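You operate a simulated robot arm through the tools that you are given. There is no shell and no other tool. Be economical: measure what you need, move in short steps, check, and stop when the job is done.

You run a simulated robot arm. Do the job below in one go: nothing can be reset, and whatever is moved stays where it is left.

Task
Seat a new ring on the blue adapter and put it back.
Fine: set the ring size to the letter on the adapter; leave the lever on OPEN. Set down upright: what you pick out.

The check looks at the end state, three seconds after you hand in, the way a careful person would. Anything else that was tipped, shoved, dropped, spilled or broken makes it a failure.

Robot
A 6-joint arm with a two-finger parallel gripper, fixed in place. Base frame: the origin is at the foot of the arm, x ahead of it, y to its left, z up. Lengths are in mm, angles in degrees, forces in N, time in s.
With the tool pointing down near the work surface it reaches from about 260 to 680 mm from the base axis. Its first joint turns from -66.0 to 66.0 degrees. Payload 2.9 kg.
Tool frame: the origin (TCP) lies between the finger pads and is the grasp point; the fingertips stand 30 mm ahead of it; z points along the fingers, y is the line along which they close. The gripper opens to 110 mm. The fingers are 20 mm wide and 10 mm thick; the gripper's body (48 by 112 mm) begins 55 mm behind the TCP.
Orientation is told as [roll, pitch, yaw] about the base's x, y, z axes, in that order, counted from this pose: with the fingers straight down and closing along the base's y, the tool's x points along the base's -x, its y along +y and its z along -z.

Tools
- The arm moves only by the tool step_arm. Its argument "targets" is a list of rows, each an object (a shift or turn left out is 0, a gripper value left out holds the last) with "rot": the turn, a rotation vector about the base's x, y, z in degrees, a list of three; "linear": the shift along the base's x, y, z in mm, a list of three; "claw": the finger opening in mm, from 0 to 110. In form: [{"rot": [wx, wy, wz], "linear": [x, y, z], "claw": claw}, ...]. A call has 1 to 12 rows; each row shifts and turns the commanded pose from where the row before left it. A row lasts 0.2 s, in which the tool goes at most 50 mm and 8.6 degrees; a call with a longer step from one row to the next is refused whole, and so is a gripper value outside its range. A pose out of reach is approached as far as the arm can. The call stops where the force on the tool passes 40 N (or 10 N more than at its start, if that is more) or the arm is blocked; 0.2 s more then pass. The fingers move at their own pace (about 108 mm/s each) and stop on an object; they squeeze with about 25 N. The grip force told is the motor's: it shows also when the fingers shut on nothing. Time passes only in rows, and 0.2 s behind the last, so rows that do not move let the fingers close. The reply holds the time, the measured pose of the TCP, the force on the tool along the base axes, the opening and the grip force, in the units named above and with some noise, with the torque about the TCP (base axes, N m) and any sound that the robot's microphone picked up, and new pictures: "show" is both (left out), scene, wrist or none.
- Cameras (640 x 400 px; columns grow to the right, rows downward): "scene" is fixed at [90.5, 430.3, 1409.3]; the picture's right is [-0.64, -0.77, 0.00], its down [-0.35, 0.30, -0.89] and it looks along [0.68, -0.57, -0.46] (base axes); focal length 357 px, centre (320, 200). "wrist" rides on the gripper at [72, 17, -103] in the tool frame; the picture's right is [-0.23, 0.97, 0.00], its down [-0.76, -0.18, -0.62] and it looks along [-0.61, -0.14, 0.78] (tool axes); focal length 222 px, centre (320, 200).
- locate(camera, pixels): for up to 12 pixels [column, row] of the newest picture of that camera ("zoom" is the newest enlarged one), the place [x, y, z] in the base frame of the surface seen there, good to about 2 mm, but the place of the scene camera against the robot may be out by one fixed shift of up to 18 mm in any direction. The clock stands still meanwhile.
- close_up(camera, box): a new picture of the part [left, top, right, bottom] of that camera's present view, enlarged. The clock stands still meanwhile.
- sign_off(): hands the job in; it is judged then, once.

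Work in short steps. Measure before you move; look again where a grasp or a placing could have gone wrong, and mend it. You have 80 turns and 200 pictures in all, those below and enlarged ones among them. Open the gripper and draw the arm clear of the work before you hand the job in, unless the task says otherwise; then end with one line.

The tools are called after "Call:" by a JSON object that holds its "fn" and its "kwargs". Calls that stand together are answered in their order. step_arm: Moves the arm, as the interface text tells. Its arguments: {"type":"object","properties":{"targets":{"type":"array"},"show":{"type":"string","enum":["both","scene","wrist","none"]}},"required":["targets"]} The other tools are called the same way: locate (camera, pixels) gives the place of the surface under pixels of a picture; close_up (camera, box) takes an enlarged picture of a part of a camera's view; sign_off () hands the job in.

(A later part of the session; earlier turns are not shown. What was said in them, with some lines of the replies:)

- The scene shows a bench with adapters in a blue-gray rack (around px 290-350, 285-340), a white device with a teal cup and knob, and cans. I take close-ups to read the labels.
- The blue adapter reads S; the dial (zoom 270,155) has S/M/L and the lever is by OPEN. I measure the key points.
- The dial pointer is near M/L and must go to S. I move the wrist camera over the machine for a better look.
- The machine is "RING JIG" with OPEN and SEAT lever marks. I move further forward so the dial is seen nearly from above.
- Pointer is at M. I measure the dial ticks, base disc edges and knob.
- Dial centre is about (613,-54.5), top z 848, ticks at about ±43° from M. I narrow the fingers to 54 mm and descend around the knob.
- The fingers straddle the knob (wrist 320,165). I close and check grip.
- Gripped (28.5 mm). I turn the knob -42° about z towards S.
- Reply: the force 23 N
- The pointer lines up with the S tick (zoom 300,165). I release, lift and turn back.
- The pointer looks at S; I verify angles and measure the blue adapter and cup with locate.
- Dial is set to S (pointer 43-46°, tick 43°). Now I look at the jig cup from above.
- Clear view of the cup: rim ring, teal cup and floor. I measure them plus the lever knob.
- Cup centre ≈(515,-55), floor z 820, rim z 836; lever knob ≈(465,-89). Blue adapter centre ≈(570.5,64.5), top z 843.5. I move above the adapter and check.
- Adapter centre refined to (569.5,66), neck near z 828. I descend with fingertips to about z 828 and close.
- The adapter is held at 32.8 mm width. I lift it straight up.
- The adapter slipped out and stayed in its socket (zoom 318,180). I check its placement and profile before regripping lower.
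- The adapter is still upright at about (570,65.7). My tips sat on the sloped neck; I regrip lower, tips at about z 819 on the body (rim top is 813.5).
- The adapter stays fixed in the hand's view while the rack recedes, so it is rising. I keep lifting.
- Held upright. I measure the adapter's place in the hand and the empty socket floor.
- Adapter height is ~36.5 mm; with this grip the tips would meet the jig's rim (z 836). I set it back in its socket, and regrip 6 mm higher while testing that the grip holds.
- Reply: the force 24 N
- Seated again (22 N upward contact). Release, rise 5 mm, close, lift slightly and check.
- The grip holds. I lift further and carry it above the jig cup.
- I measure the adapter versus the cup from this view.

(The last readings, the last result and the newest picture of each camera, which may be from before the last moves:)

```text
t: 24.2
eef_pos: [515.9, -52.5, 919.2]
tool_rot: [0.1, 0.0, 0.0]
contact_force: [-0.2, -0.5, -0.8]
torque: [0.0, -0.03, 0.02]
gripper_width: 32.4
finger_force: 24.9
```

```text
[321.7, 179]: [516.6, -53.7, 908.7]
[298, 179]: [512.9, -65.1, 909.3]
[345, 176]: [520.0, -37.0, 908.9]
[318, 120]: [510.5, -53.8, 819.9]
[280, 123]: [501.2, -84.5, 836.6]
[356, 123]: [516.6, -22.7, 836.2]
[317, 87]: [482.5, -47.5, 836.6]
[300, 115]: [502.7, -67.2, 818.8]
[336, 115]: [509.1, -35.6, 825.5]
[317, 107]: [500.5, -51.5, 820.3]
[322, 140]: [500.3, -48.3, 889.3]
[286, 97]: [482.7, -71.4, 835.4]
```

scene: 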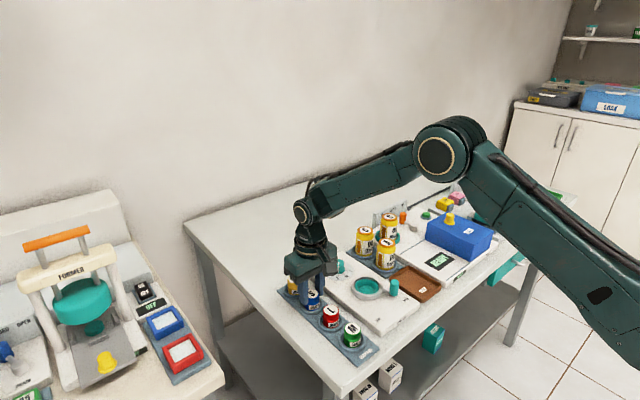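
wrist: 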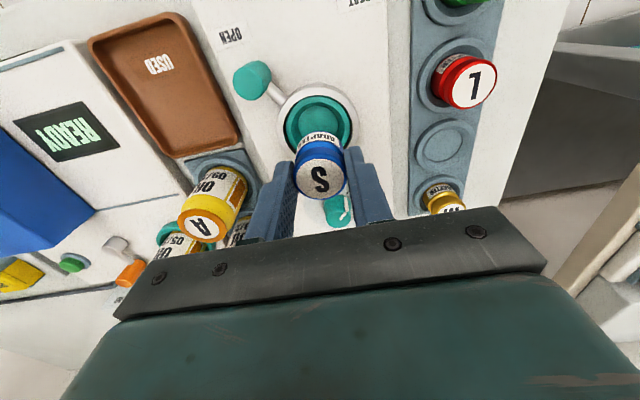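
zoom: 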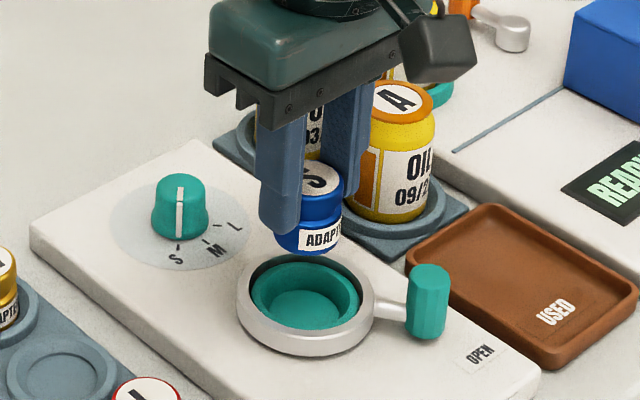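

Adapter is at ≈(516.3,-52.8), cup centre ≈(515,-54.8). I correct and lower 45 mm.

Call:
{"fn": "step_arm", "kwargs": {"targets": [{"linear": [-1.3, -2, 0]}, {"linear": [0, 0, -15]}, {"linear": [0, 0, -15]}, {"linear": [0, 0, -10]}, {"linear": [0, 0, -5]}, {}]}}

Call:
{"fn": "close_up", "kwargs": {"camera": "scene", "box": [330, 240, 410, 300]}}

Call:
{"fn": "close_up", "kwargs": {"camera": "wrist", "box": [220, 60, 420, 210]}}

```text
t: 25.6
eef_pos: [513.6, -56.5, 872.1]
tool_rot: [0.0, 0.0, 0.1]
contact_force: [0.4, -0.2, 0.4]
torque: [-0.01, 0.02, 0.0]
gripper_width: 32.7
finger_force: 24.9
```

scene: 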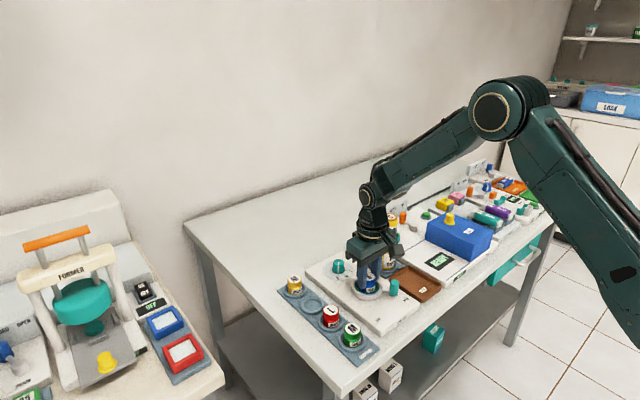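
wrist: 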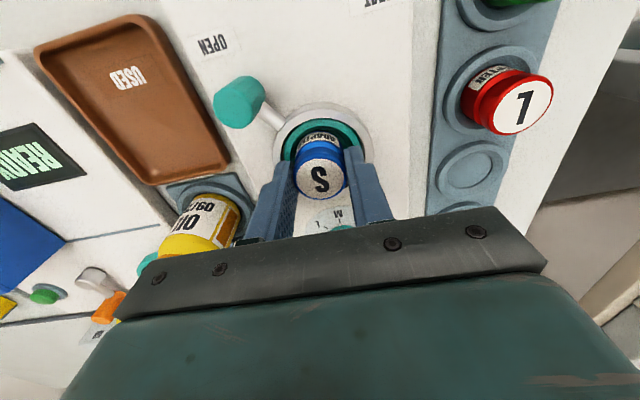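

```text
6.67 times, centred on (370, 270) of scene
```

zoom: 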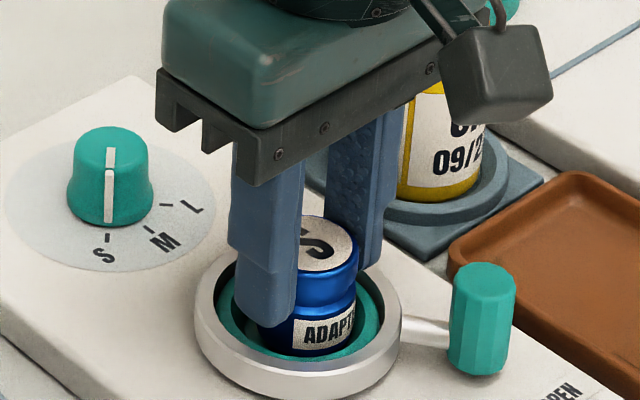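

```text
2.67 times, centred on (320, 135) of wrist
```

zoom: 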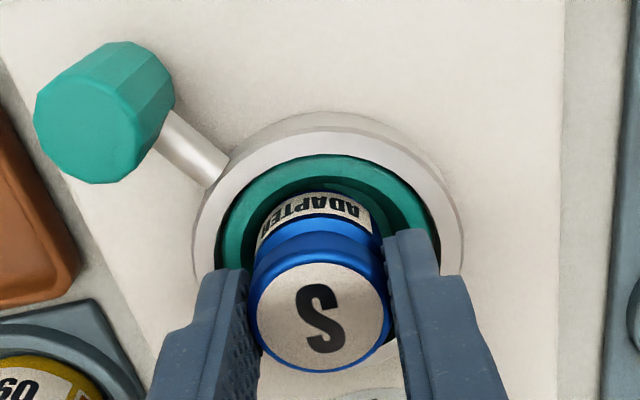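

I check centring once more before the last few millimetres.

Call:
{"fn": "locate", "kwargs": {"camera": "zoom", "pixels": [[321, 310], [256, 315], [388, 300], [320, 365], [320, 262], [206, 240], [452, 240], [325, 140], [300, 180], [400, 200], [318, 205], [245, 240]]}}

```text
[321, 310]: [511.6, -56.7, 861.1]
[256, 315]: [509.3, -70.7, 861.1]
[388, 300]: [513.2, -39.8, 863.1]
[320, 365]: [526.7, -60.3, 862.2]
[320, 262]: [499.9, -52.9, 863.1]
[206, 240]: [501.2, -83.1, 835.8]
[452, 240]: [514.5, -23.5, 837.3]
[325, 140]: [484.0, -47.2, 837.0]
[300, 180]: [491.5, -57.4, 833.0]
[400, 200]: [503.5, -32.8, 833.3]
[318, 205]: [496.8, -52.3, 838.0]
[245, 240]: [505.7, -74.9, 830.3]
```

Adapter ≈(512.5,-55.8) vs cup ≈(514.3,-54.8). Nudge and lower 4 mm, then check force before releasing.

Call:
{"fn": "step_arm", "kwargs": {"targets": [{"linear": [1.5, 0.8, 0]}, {"linear": [0, 0, -2]}, {"linear": [0, 0, -2]}, {}], "show": "none"}}

```text
t: 26.6
eef_pos: [514.6, -55.5, 867.5]
tool_rot: [0.0, 0.0, 0.0]
contact_force: [0.7, -0.5, -1.3]
torque: [-0.02, -0.01, 0.01]
gripper_width: 32.8
finger_force: 24.8
```

No contact force; tips at about z 838, just above the rim. I release and rise.

Call:
{"fn": "step_arm", "kwargs": {"targets": [{"claw": 40}, {"claw": 54}, {}, {"linear": [0, 0, 20]}, {"linear": [0, 0, 30]}, {"linear": [0, 0, 30]}, {}]}}

Call:
{"fn": "close_up", "kwargs": {"camera": "wrist", "box": [220, 30, 420, 180]}}

Call:
{"fn": "close_up", "kwargs": {"camera": "scene", "box": [330, 250, 410, 310]}}

```text
t: 28.2
eef_pos: [513.8, -56.3, 947.7]
tool_rot: [0.0, 0.0, 0.0]
contact_force: [-0.1, 0.3, 1.2]
torque: [0.0, 0.01, 0.0]
gripper_width: 54.2
finger_force: 0.0
```

scene: 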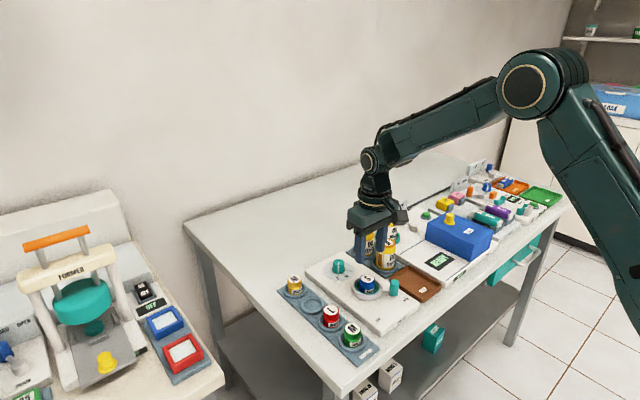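
wrist: 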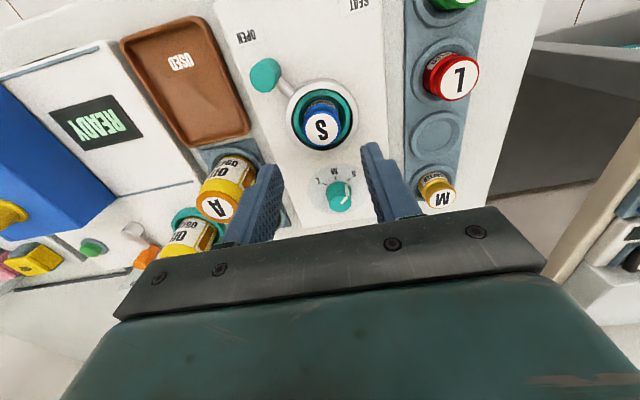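

```text
2.67 times, centred on (320, 105) of wrist
```

zoom: 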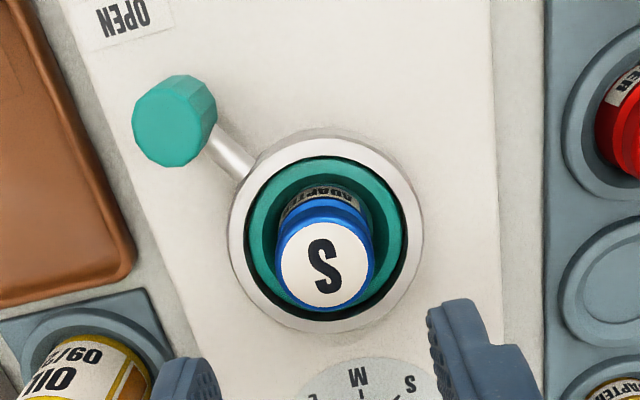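

```text
6.67 times, centred on (370, 280) of scene
```

zoom: 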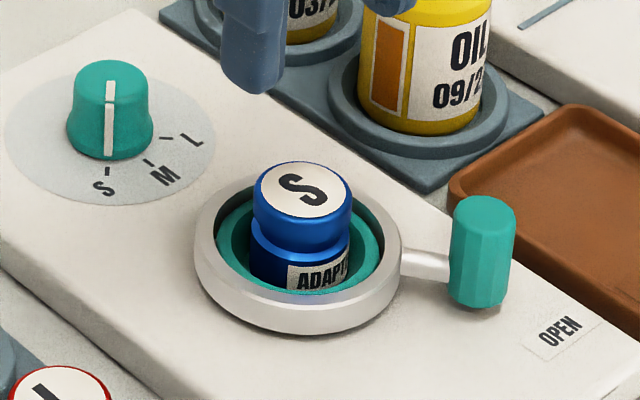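

The adapter sits upright in the cup. Next is the lever: I turn the gripper +34° so that its fingers straddle the knob tangentially, and go above it.

Call:
{"fn": "step_arm", "kwargs": {"targets": [{"linear": [-12.5, -8.5, 0], "rot": [0, 0, 8.5], "claw": 50}, {"linear": [-12.5, -8.5, 0], "rot": [0, 0, 8.5]}, {"linear": [-12.5, -8.5, 0], "rot": [0, 0, 8.5]}, {"linear": [-12.5, -8.5, 0], "rot": [0, 0, 8.5]}, {"linear": [0, 0, -30]}, {}], "show": "wrist"}}

Call:
{"fn": "close_up", "kwargs": {"camera": "wrist", "box": [220, 40, 420, 190]}}

```text
t: 29.6
eef_pos: [465.7, -91.8, 917.2]
tool_rot: [0.0, -0.1, 34.0]
contact_force: [-0.2, 0.4, -0.3]
torque: [0.01, 0.02, 0.01]
gripper_width: 50.1
finger_force: 0.1
```

wrist: 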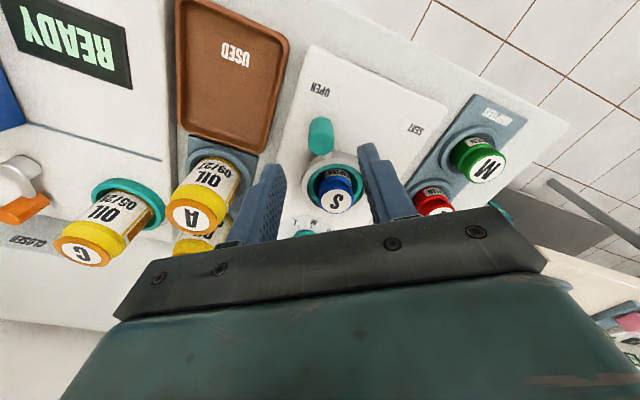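

```text
2.67 times, centred on (320, 115) of wrist
```

zoom: 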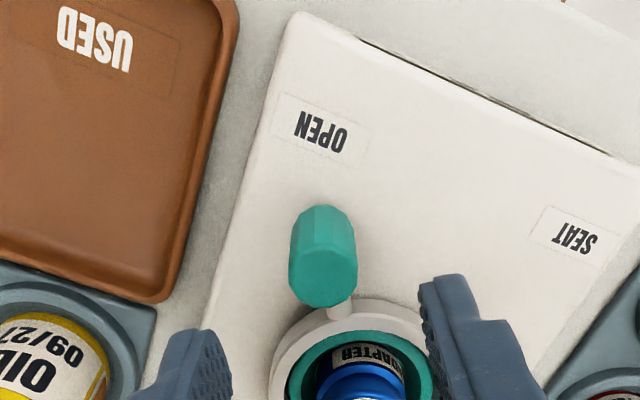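

Call:
{"fn": "locate", "kwargs": {"camera": "zoom", "pixels": [[326, 276], [290, 275], [357, 275], [325, 303], [325, 248], [322, 207], [340, 308], [320, 132], [574, 240]]}}

```text
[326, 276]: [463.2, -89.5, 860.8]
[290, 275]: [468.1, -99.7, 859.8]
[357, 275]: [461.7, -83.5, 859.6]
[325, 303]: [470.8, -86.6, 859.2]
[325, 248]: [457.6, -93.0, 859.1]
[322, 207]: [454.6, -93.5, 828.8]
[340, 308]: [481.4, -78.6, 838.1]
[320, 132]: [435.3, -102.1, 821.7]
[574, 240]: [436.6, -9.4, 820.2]
```

Knob centre (464,-90), top z 860; SEAT label is at 150° about the cup centre, the lever at ~214°. I descend and grip the knob.

Call:
{"fn": "step_arm", "kwargs": {"targets": [{"linear": [-1, 1, -15]}, {"linear": [0, 0, -16]}, {"linear": [0, 0, -16]}, {}, {"claw": 8}, {}, {}]}}

Call:
{"fn": "close_up", "kwargs": {"camera": "scene", "box": [340, 250, 430, 320]}}

```text
t: 31.2
eef_pos: [462.6, -90.2, 869.8]
tool_rot: [-0.1, 0.1, 34.1]
contact_force: [-1.8, 0.0, -0.3]
torque: [-0.3, -0.29, 0.05]
gripper_width: 19.7
finger_force: 44.3
```

scene: 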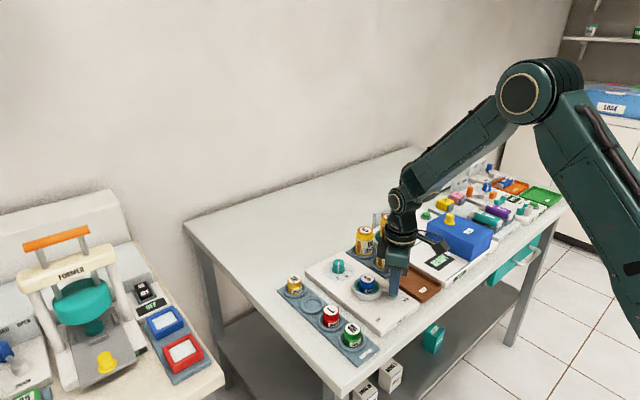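
wrist: 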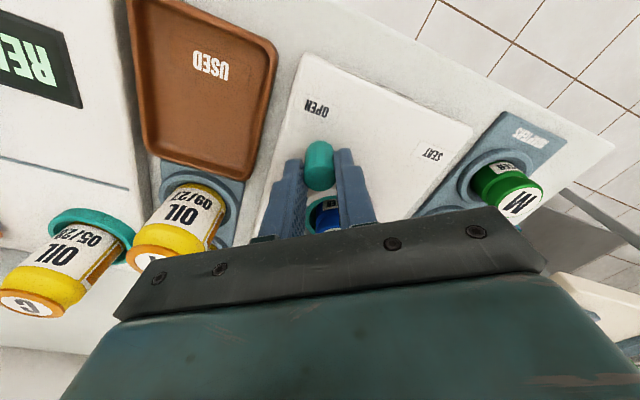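

```text
5.71 times, centred on (385, 285) of scene
```

zoom: 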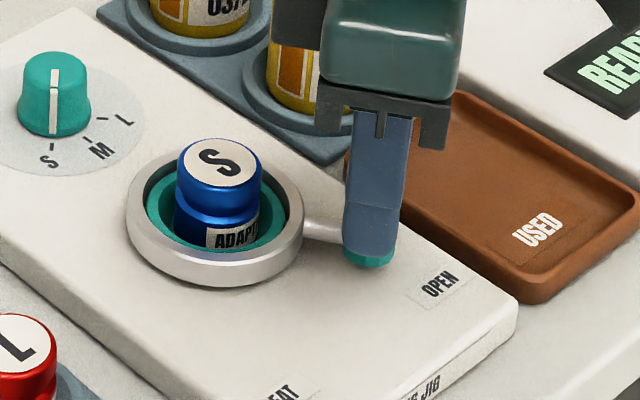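

Knob gripped. I swing it along the arc towards SEAT, first half.

Call:
{"fn": "step_arm", "kwargs": {"targets": [{"linear": [-4.36, 7.36, 0], "rot": [0, 0, -8]}, {"linear": [-3.3, 7.91, 0], "rot": [0, 0, -8]}, {"linear": [-2.17, 8.28, 0], "rot": [0, 0, -8]}, {"linear": [-1.0, 8.51, 0], "rot": [0, 0, -8]}, {}], "show": "wrist"}}

```text
t: 32.4
eef_pos: [453.5, -56.1, 869.8]
tool_rot: [0.1, 0.2, 1.9]
contact_force: [-8.6, 1.4, -8.6]
torque: [-0.43, 0.14, 0.11]
gripper_width: 19.8
finger_force: 45.1
```

wrist: 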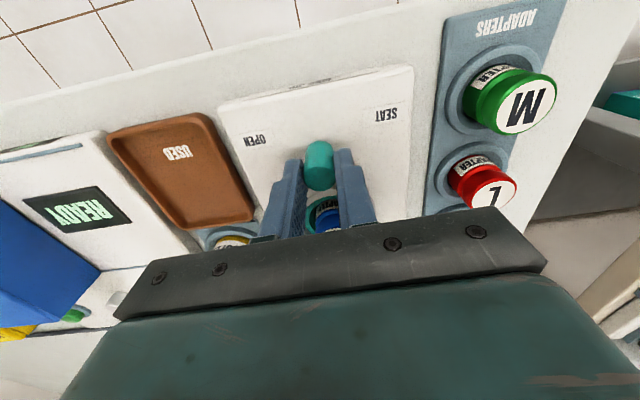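

The lever follows with small forces. Second half to SEAT.

Call:
{"fn": "step_arm", "kwargs": {"targets": [{"linear": [0.19, 8.56, 0], "rot": [0, 0, -8]}, {"linear": [1.39, 8.45, 0], "rot": [0, 0, -8]}, {"linear": [2.54, 8.19, 0], "rot": [0, 0, -8]}, {"linear": [3.66, 7.74, 0], "rot": [0, 0, -8]}, {}]}}

Call:
{"fn": "close_up", "kwargs": {"camera": "scene", "box": [330, 250, 420, 320]}}

```text
t: 33.6
eef_pos: [461.4, -23.8, 870.6]
tool_rot: [0.0, 0.1, -30.0]
contact_force: [-7.4, 0.5, -15.5]
torque: [0.29, -0.31, -0.19]
gripper_width: 19.7
finger_force: 45.5
```

scene: 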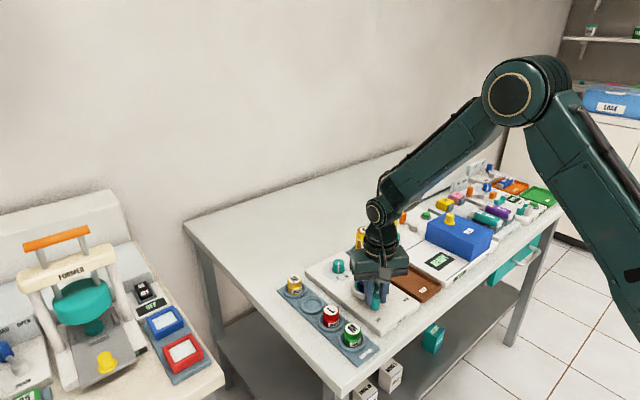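
wrist: 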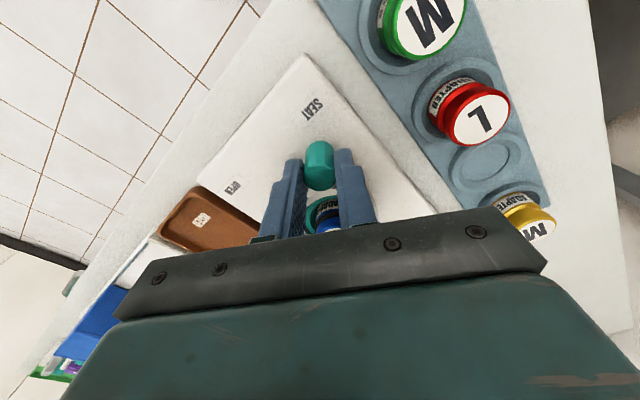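

```text
5.71 times, centred on (375, 285) of scene
```

zoom: 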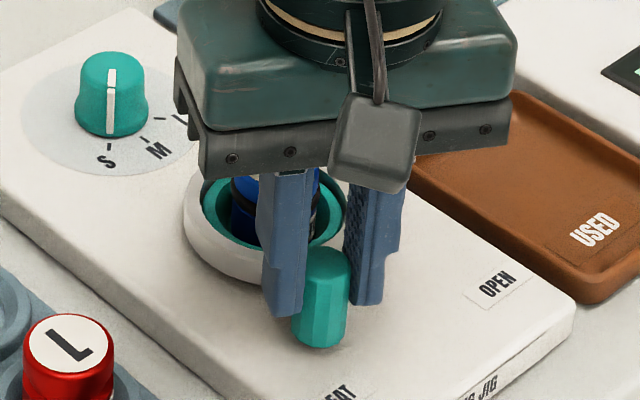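

The lever is near SEAT (150°), and a dark band seems to show on the adapter. I push a few degrees further to reach the stop.

Call:
{"fn": "step_arm", "kwargs": {"targets": [{"linear": [1.6, 2.75, 0], "rot": [0, 0, -3]}, {"linear": [1.8, 2.7, 0], "rot": [0, 0, -3]}, {}, {}], "show": "wrist"}}

Call:
{"fn": "close_up", "kwargs": {"camera": "scene", "box": [340, 260, 400, 305]}}

```text
t: 34.6
eef_pos: [464.3, -19.6, 870.1]
tool_rot: [-0.2, -0.1, -36.1]
contact_force: [-5.0, -9.9, -14.3]
torque: [0.09, -0.16, -0.01]
gripper_width: 19.8
finger_force: 45.7
```

wrist: 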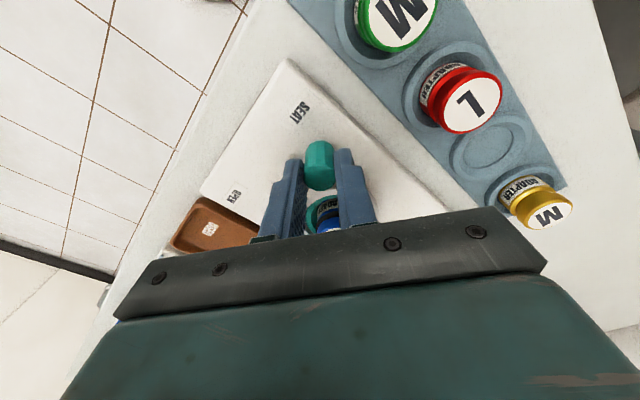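

```text
8.89 times, centred on (370, 282) of scene
```

zoom: 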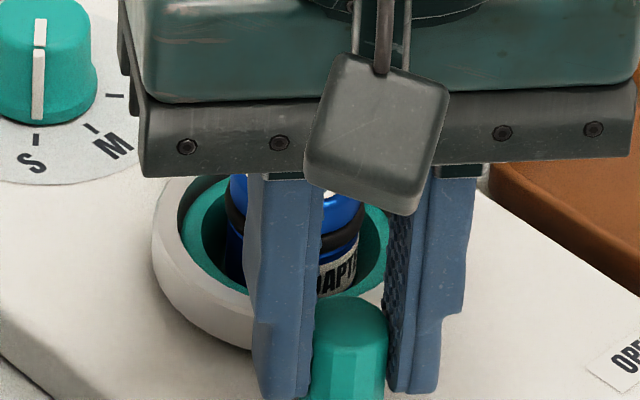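

A black ring is now in the adapter's groove and the lever hits its stop. I swing the lever back to OPEN along the reverse arc.

Call:
{"fn": "step_arm", "kwargs": {"targets": [{"linear": [-3.4, -5.45, 0], "rot": [0, 0, 6]}, {"linear": [-3.66, -7.74, 0], "rot": [0, 0, 8]}, {"linear": [-2.54, -8.19, 0], "rot": [0, 0, 8]}, {"linear": [-1.39, -8.45, 0], "rot": [0, 0, 8]}, {"linear": [-0.19, -8.56, 0], "rot": [0, 0, 8]}, {"linear": [1.0, -8.51, 0], "rot": [0, 0, 8]}, {"linear": [2.17, -8.28, 0], "rot": [0, 0, 8]}, {"linear": [3.3, -7.91, 0], "rot": [0, 0, 8]}, {"linear": [4.36, -7.36, 0], "rot": [0, 0, 8]}, {}]}}

Call:
{"fn": "close_up", "kwargs": {"camera": "scene", "box": [340, 250, 430, 320]}}

```text
t: 36.8
eef_pos: [463.0, -91.3, 870.6]
tool_rot: [0.0, 0.0, 34.0]
contact_force: [-0.6, -8.5, -25.3]
torque: [0.35, -0.1, -0.39]
gripper_width: 19.8
finger_force: 45.5
```

scene: 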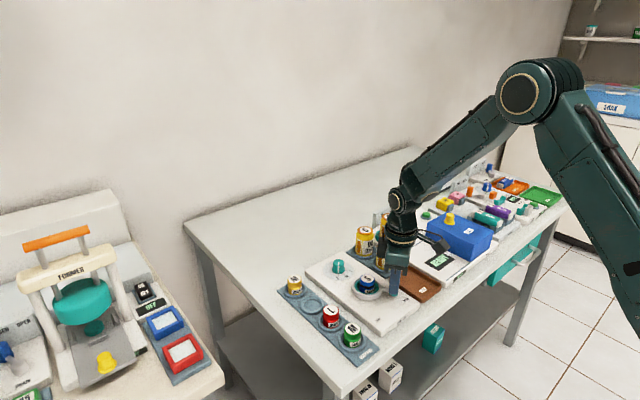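
wrist: 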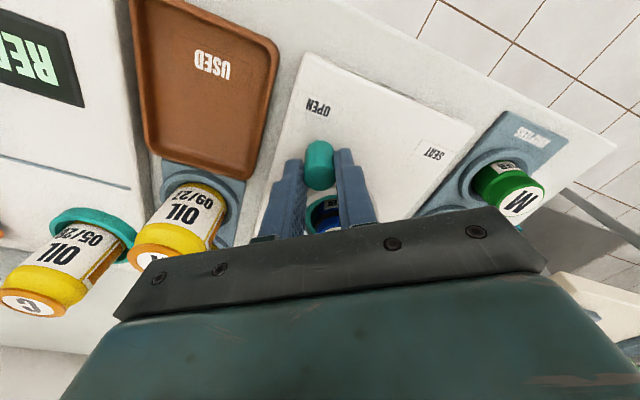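

```text
5.71 times, centred on (385, 285) of scene
```

zoom: 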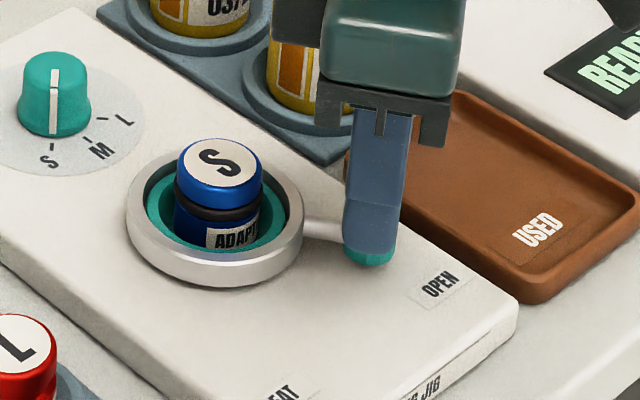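

The lever is back at its OPEN spot and the ring is on. I release, rise, and return above the cup.

Call:
{"fn": "step_arm", "kwargs": {"targets": [{"claw": 50}, {}, {"linear": [0, 0, 20]}, {"linear": [0, 0, 30]}, {"linear": [0, 0, 27]}, {"linear": [12.5, 8.5, 0], "rot": [0, 0, -8.5]}, {"linear": [12.5, 8.5, 0], "rot": [0, 0, -8.5]}, {"linear": [12.5, 8.5, 0], "rot": [0, 0, -8.5]}, {"linear": [13, 9.5, 0], "rot": [0, 0, -8.5]}, {}], "show": "wrist"}}

Call:
{"fn": "close_up", "kwargs": {"camera": "scene", "box": [330, 250, 420, 320]}}

Call:
{"fn": "close_up", "kwargs": {"camera": "wrist", "box": [220, 30, 420, 180]}}

```text
t: 39.0
eef_pos: [515.1, -54.5, 948.8]
tool_rot: [0.0, 0.0, -0.1]
contact_force: [0.0, 0.3, -0.8]
torque: [0.01, -0.02, -0.02]
gripper_width: 50.0
finger_force: 0.0
```

wrist: 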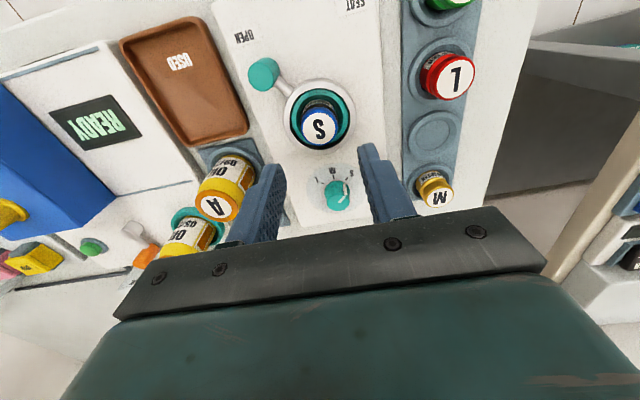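

```text
5.71 times, centred on (375, 285) of scene
```

zoom: 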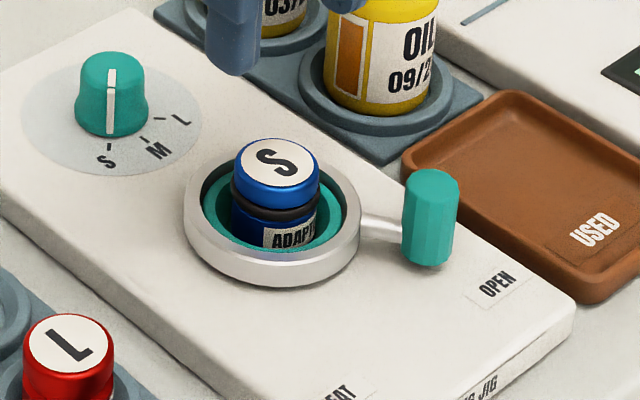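

```text
2.67 times, centred on (320, 105) of wrist
```

zoom: 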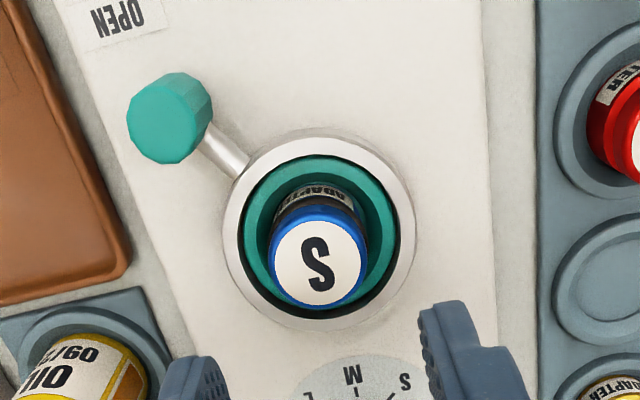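

Lever at OPEN, ring on, adapter upright. I measure the adapter's place.

Call:
{"fn": "locate", "kwargs": {"camera": "zoom", "pixels": [[318, 260], [272, 265], [366, 258], [318, 303], [318, 222], [228, 230], [408, 230], [325, 145], [320, 208], [170, 118]]}}

```text
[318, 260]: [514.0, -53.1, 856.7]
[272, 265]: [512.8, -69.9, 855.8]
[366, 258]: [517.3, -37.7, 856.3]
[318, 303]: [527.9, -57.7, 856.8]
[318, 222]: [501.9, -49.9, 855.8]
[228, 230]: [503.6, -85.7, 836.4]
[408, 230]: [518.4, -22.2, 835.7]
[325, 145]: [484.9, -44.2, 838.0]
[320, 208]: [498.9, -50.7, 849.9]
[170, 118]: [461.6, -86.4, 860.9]
```

Descend 80 mm (same height as the release), grip and lift gently.

Call:
{"fn": "step_arm", "kwargs": {"targets": [{"linear": [0, 0, -25]}, {"linear": [0, 0, -25]}, {"linear": [0, 0, -20]}, {"linear": [0, 0, -10]}, {}, {"claw": 8}, {}, {}], "show": "wrist"}}

Call:
{"fn": "step_arm", "kwargs": {"targets": [{"linear": [0, 0, 3]}, {"linear": [0, 0, 4]}, {"linear": [0, 0, 5]}, {}], "show": "wrist"}}

Call:
{"fn": "close_up", "kwargs": {"camera": "scene", "box": [340, 250, 400, 295]}}

```text
t: 40.8
eef_pos: [516.8, -53.3, 868.0]
tool_rot: [-0.1, 0.0, 0.0]
contact_force: [1.0, -1.8, 1.1]
torque: [-0.09, -0.01, 0.04]
gripper_width: 32.5
finger_force: 25.0
```

wrist: 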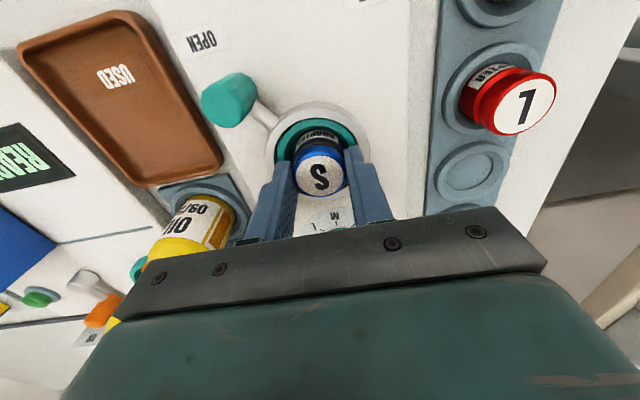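

```text
t: 41.8
eef_pos: [516.2, -53.3, 880.0]
tool_rot: [0.0, 0.0, 0.0]
contact_force: [-0.4, -0.2, -0.8]
torque: [-0.01, 0.01, 0.02]
gripper_width: 32.4
finger_force: 25.5
```

wrist: 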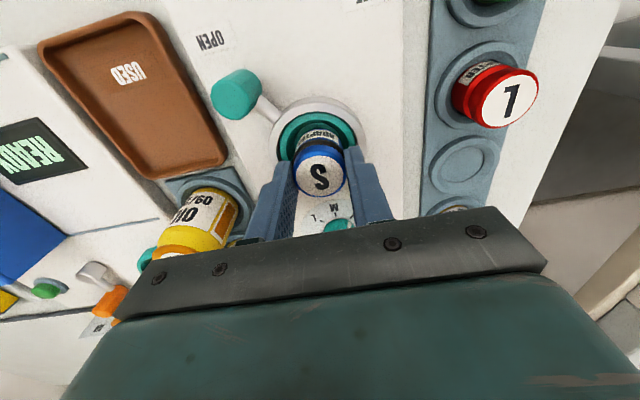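

```text
8.89 times, centred on (370, 272) of scene
```

zoom: 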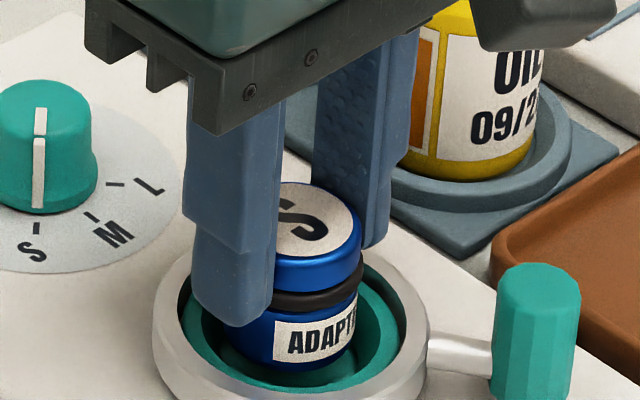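

It holds and is upright. I lift clear and carry it above its empty socket.

Call:
{"fn": "step_arm", "kwargs": {"targets": [{"linear": [0, 0, 12]}, {"linear": [0, 0, 14]}, {"linear": [0, 0, 12]}, {"linear": [11, 24, 0]}, {"linear": [11, 24, 0]}, {"linear": [11, 24, 0]}, {"linear": [11, 24, 0]}, {"linear": [10, 24, 0]}, {}], "show": "wrist"}}

Call:
{"fn": "close_up", "kwargs": {"camera": "wrist", "box": [240, 90, 400, 210]}}

```text
t: 43.8
eef_pos: [569.4, 65.8, 918.9]
tool_rot: [0.0, -0.1, 0.0]
contact_force: [0.4, -0.9, -1.1]
torque: [0.01, 0.01, 0.0]
gripper_width: 32.7
finger_force: 24.9
```

wrist: 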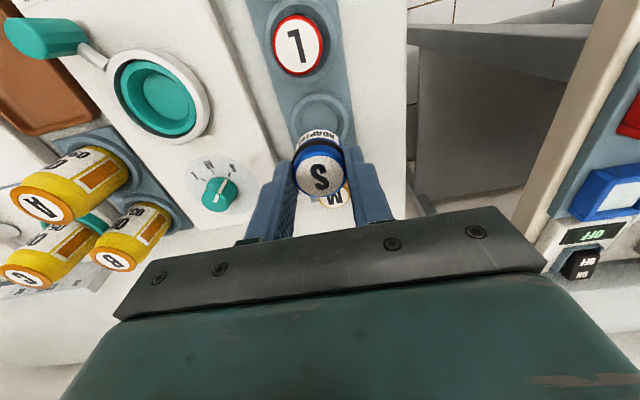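

```text
3.33 times, centred on (320, 150) of wrist
```

zoom: 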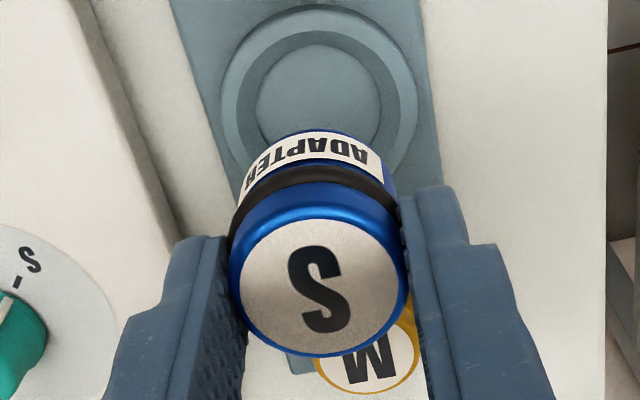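

Call:
{"fn": "locate", "kwargs": {"camera": "zoom", "pixels": [[320, 285], [232, 285], [404, 275], [320, 350], [320, 225], [318, 95], [258, 95], [379, 95], [318, 48], [318, 10], [222, 90], [415, 90]]}}

```text
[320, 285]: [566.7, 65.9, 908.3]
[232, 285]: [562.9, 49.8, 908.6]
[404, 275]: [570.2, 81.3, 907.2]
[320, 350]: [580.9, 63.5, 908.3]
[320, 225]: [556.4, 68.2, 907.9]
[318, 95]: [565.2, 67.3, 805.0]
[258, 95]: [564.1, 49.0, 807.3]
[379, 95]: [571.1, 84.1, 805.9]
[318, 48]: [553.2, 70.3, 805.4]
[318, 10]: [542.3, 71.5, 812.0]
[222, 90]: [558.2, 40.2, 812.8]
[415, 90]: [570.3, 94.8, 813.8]
```

Adapter ≈(568,65.7), socket centre ≈(570.3,66.2). I shift +2 mm and lower most of the way.

Call:
{"fn": "step_arm", "kwargs": {"targets": [{"linear": [2.1, 0.5, 0]}, {"linear": [0, 0, -20]}, {"linear": [0, 0, -20]}, {"linear": [0, 0, -12]}, {}], "show": "wrist"}}

Call:
{"fn": "step_arm", "kwargs": {"targets": [{"linear": [0, 0, -5]}, {"linear": [0, 0, -4]}, {"linear": [0, 0, -2]}, {}], "show": "wrist"}}

Call:
{"fn": "close_up", "kwargs": {"camera": "wrist", "box": [240, 90, 400, 210]}}

```text
t: 45.0
eef_pos: [571.7, 66.3, 865.6]
tool_rot: [0.0, 0.0, 0.0]
contact_force: [-0.1, 0.0, -1.4]
torque: [-0.01, 0.0, 0.01]
gripper_width: 32.6
finger_force: 25.3
```

wrist: 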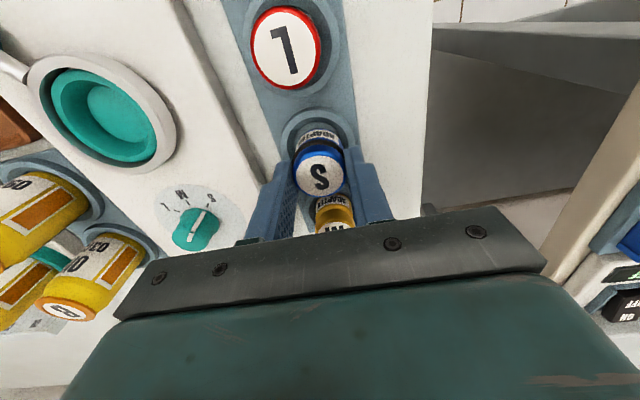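

```text
t: 46.0
eef_pos: [570.0, 66.5, 856.8]
tool_rot: [0.1, -0.1, -0.1]
contact_force: [-0.6, -3.2, 4.0]
torque: [-0.11, 0.03, 0.01]
gripper_width: 32.8
finger_force: 25.5
```

wrist: 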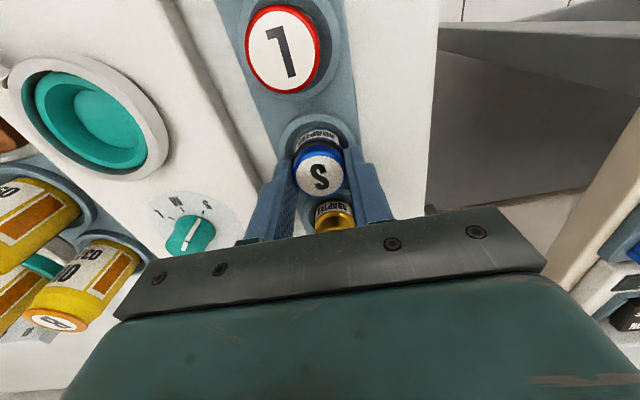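

```text
3.33 times, centred on (320, 150) of wrist
```

zoom: 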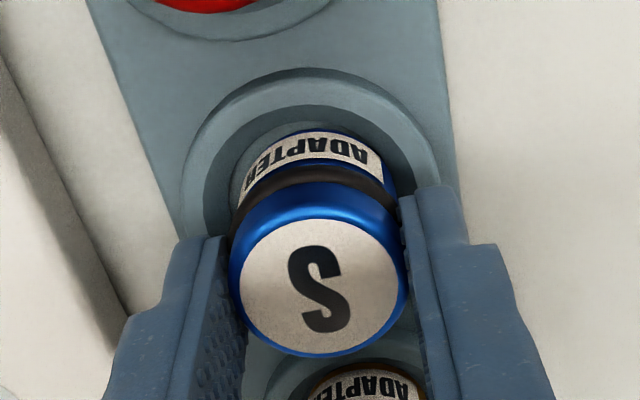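

It is in the socket with light contact (4 N). I lower 2 mm more to see whether it meets the floor.

Call:
{"fn": "step_arm", "kwargs": {"targets": [{"linear": [0, 0.3, -1.5]}, {"linear": [0, 0.3, -1]}, {}], "show": "none"}}

Call:
{"fn": "locate", "kwargs": {"camera": "wrist", "pixels": [[319, 176], [312, 180], [326, 176]]}}

```text
t: 46.8
eef_pos: [570.1, 67.6, 853.1]
tool_rot: [0.0, -0.1, 0.0]
contact_force: [-0.8, -9.4, 8.2]
torque: [-0.42, 0.01, -0.02]
gripper_width: 32.5
finger_force: 24.6
```

```text
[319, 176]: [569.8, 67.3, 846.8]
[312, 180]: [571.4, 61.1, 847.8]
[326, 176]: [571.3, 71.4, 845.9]
```

Side force of -9 N along y shows it leans on the +y wall; I shift -1 mm in y and release.

Call:
{"fn": "step_arm", "kwargs": {"targets": [{"linear": [0, -0.9, 0]}, {"linear": [0, -0.2, -0.7]}, {}], "show": "wrist"}}

```text
t: 47.6
eef_pos: [571.1, 65.3, 852.6]
tool_rot: [0.0, 0.0, 0.2]
contact_force: [-4.3, -3.7, 16.0]
torque: [-0.21, 0.18, -0.03]
gripper_width: 32.8
finger_force: 25.4
```

wrist: 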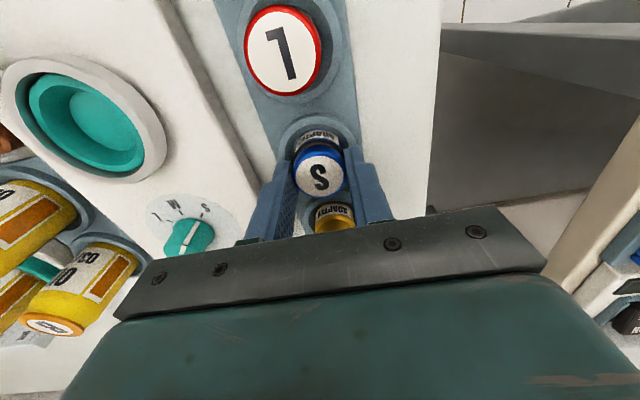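

Now 16 N upward: seated on the floor. I release and rise.

Call:
{"fn": "step_arm", "kwargs": {"targets": [{"claw": 40}, {"claw": 52}, {}, {"linear": [0, 0, 20]}, {"linear": [0, 0, 40]}, {"linear": [0, 0, 40]}, {"linear": [-20, 0, 30]}, {}]}}

Call:
{"fn": "close_up", "kwargs": {"camera": "scene", "box": [270, 250, 430, 350]}}

Call:
{"fn": "close_up", "kwargs": {"camera": "wrist", "box": [200, 30, 400, 180]}}

```text
t: 49.4
eef_pos: [550.1, 66.7, 983.3]
tool_rot: [0.0, 0.0, 0.0]
contact_force: [-0.7, 0.0, 0.5]
torque: [-0.03, 0.01, 0.0]
gripper_width: 52.0
finger_force: 0.0
```

scene: 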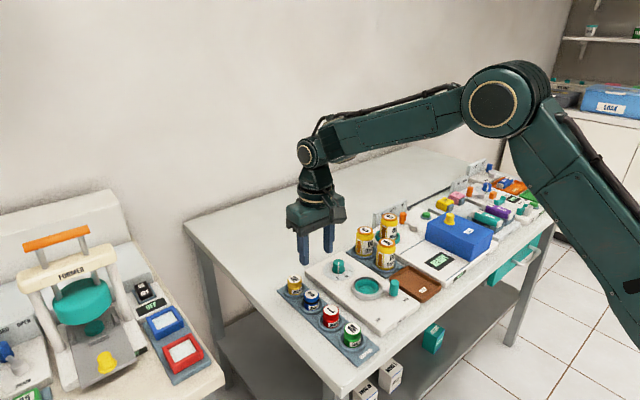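
wrist: 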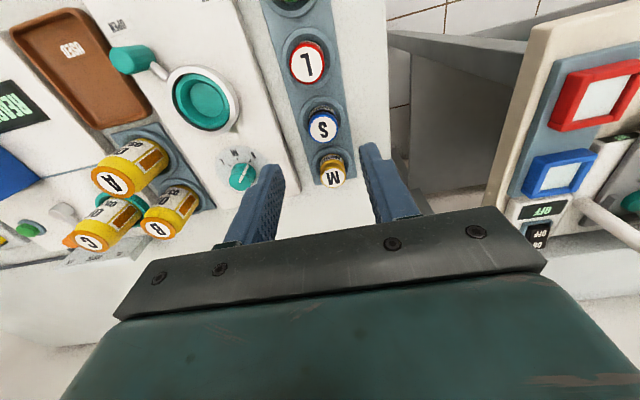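

```text
4.00 times, centred on (350, 300) of scene
```

zoom: 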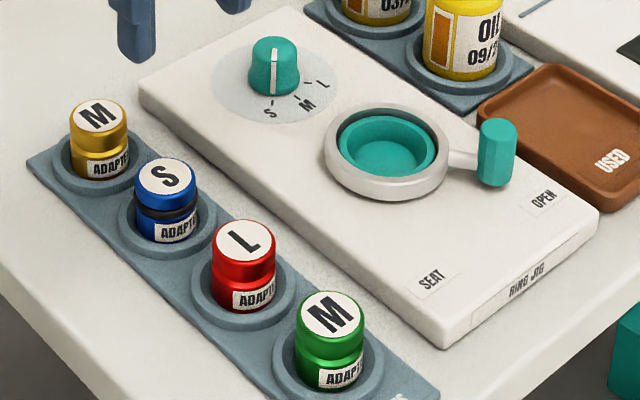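

```text
2.67 times, centred on (300, 105) of wrist
```

zoom: 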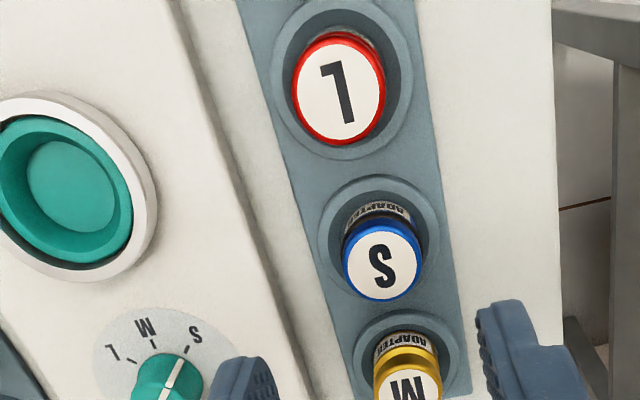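

The blue adapter stands in its socket with the ring, the lever is at OPEN and the dial at S. One check of seating height.

Call:
{"fn": "locate", "kwargs": {"camera": "zoom", "pixels": [[381, 262], [350, 265], [412, 255], [381, 290], [381, 235], [338, 90]]}}

Call:
{"fn": "step_arm", "kwargs": {"targets": [{"linear": [-30, 0, 30]}, {"linear": [-30, 0, 30], "claw": 110}, {"linear": [0, 0, 30]}, {}], "show": "none"}}

```text
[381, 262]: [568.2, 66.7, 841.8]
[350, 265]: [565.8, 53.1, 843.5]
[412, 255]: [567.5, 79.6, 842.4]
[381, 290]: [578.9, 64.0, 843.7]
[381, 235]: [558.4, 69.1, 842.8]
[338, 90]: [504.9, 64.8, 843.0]
```

```text
t: 50.4
eef_pos: [487.7, 69.0, 1073.1]
tool_rot: [0.0, 0.0, 0.0]
contact_force: [-1.0, -1.2, 0.0]
torque: [0.01, 0.01, -0.01]
gripper_width: 110.1
finger_force: 0.1
```

The adapter top is level at z ≈ 843, same as before, and the arm is clear. I hand in.

Call:
{"fn": "sign_off", "kwargs": {}}

```text
The job is handed in.
```

The blue adapter (size S) has a new ring and stands upright in its own rack socket, with the dial on S and the lever on OPEN; on the first lift it slipped from the grip while still in its socket, and nothing else was disturbed.
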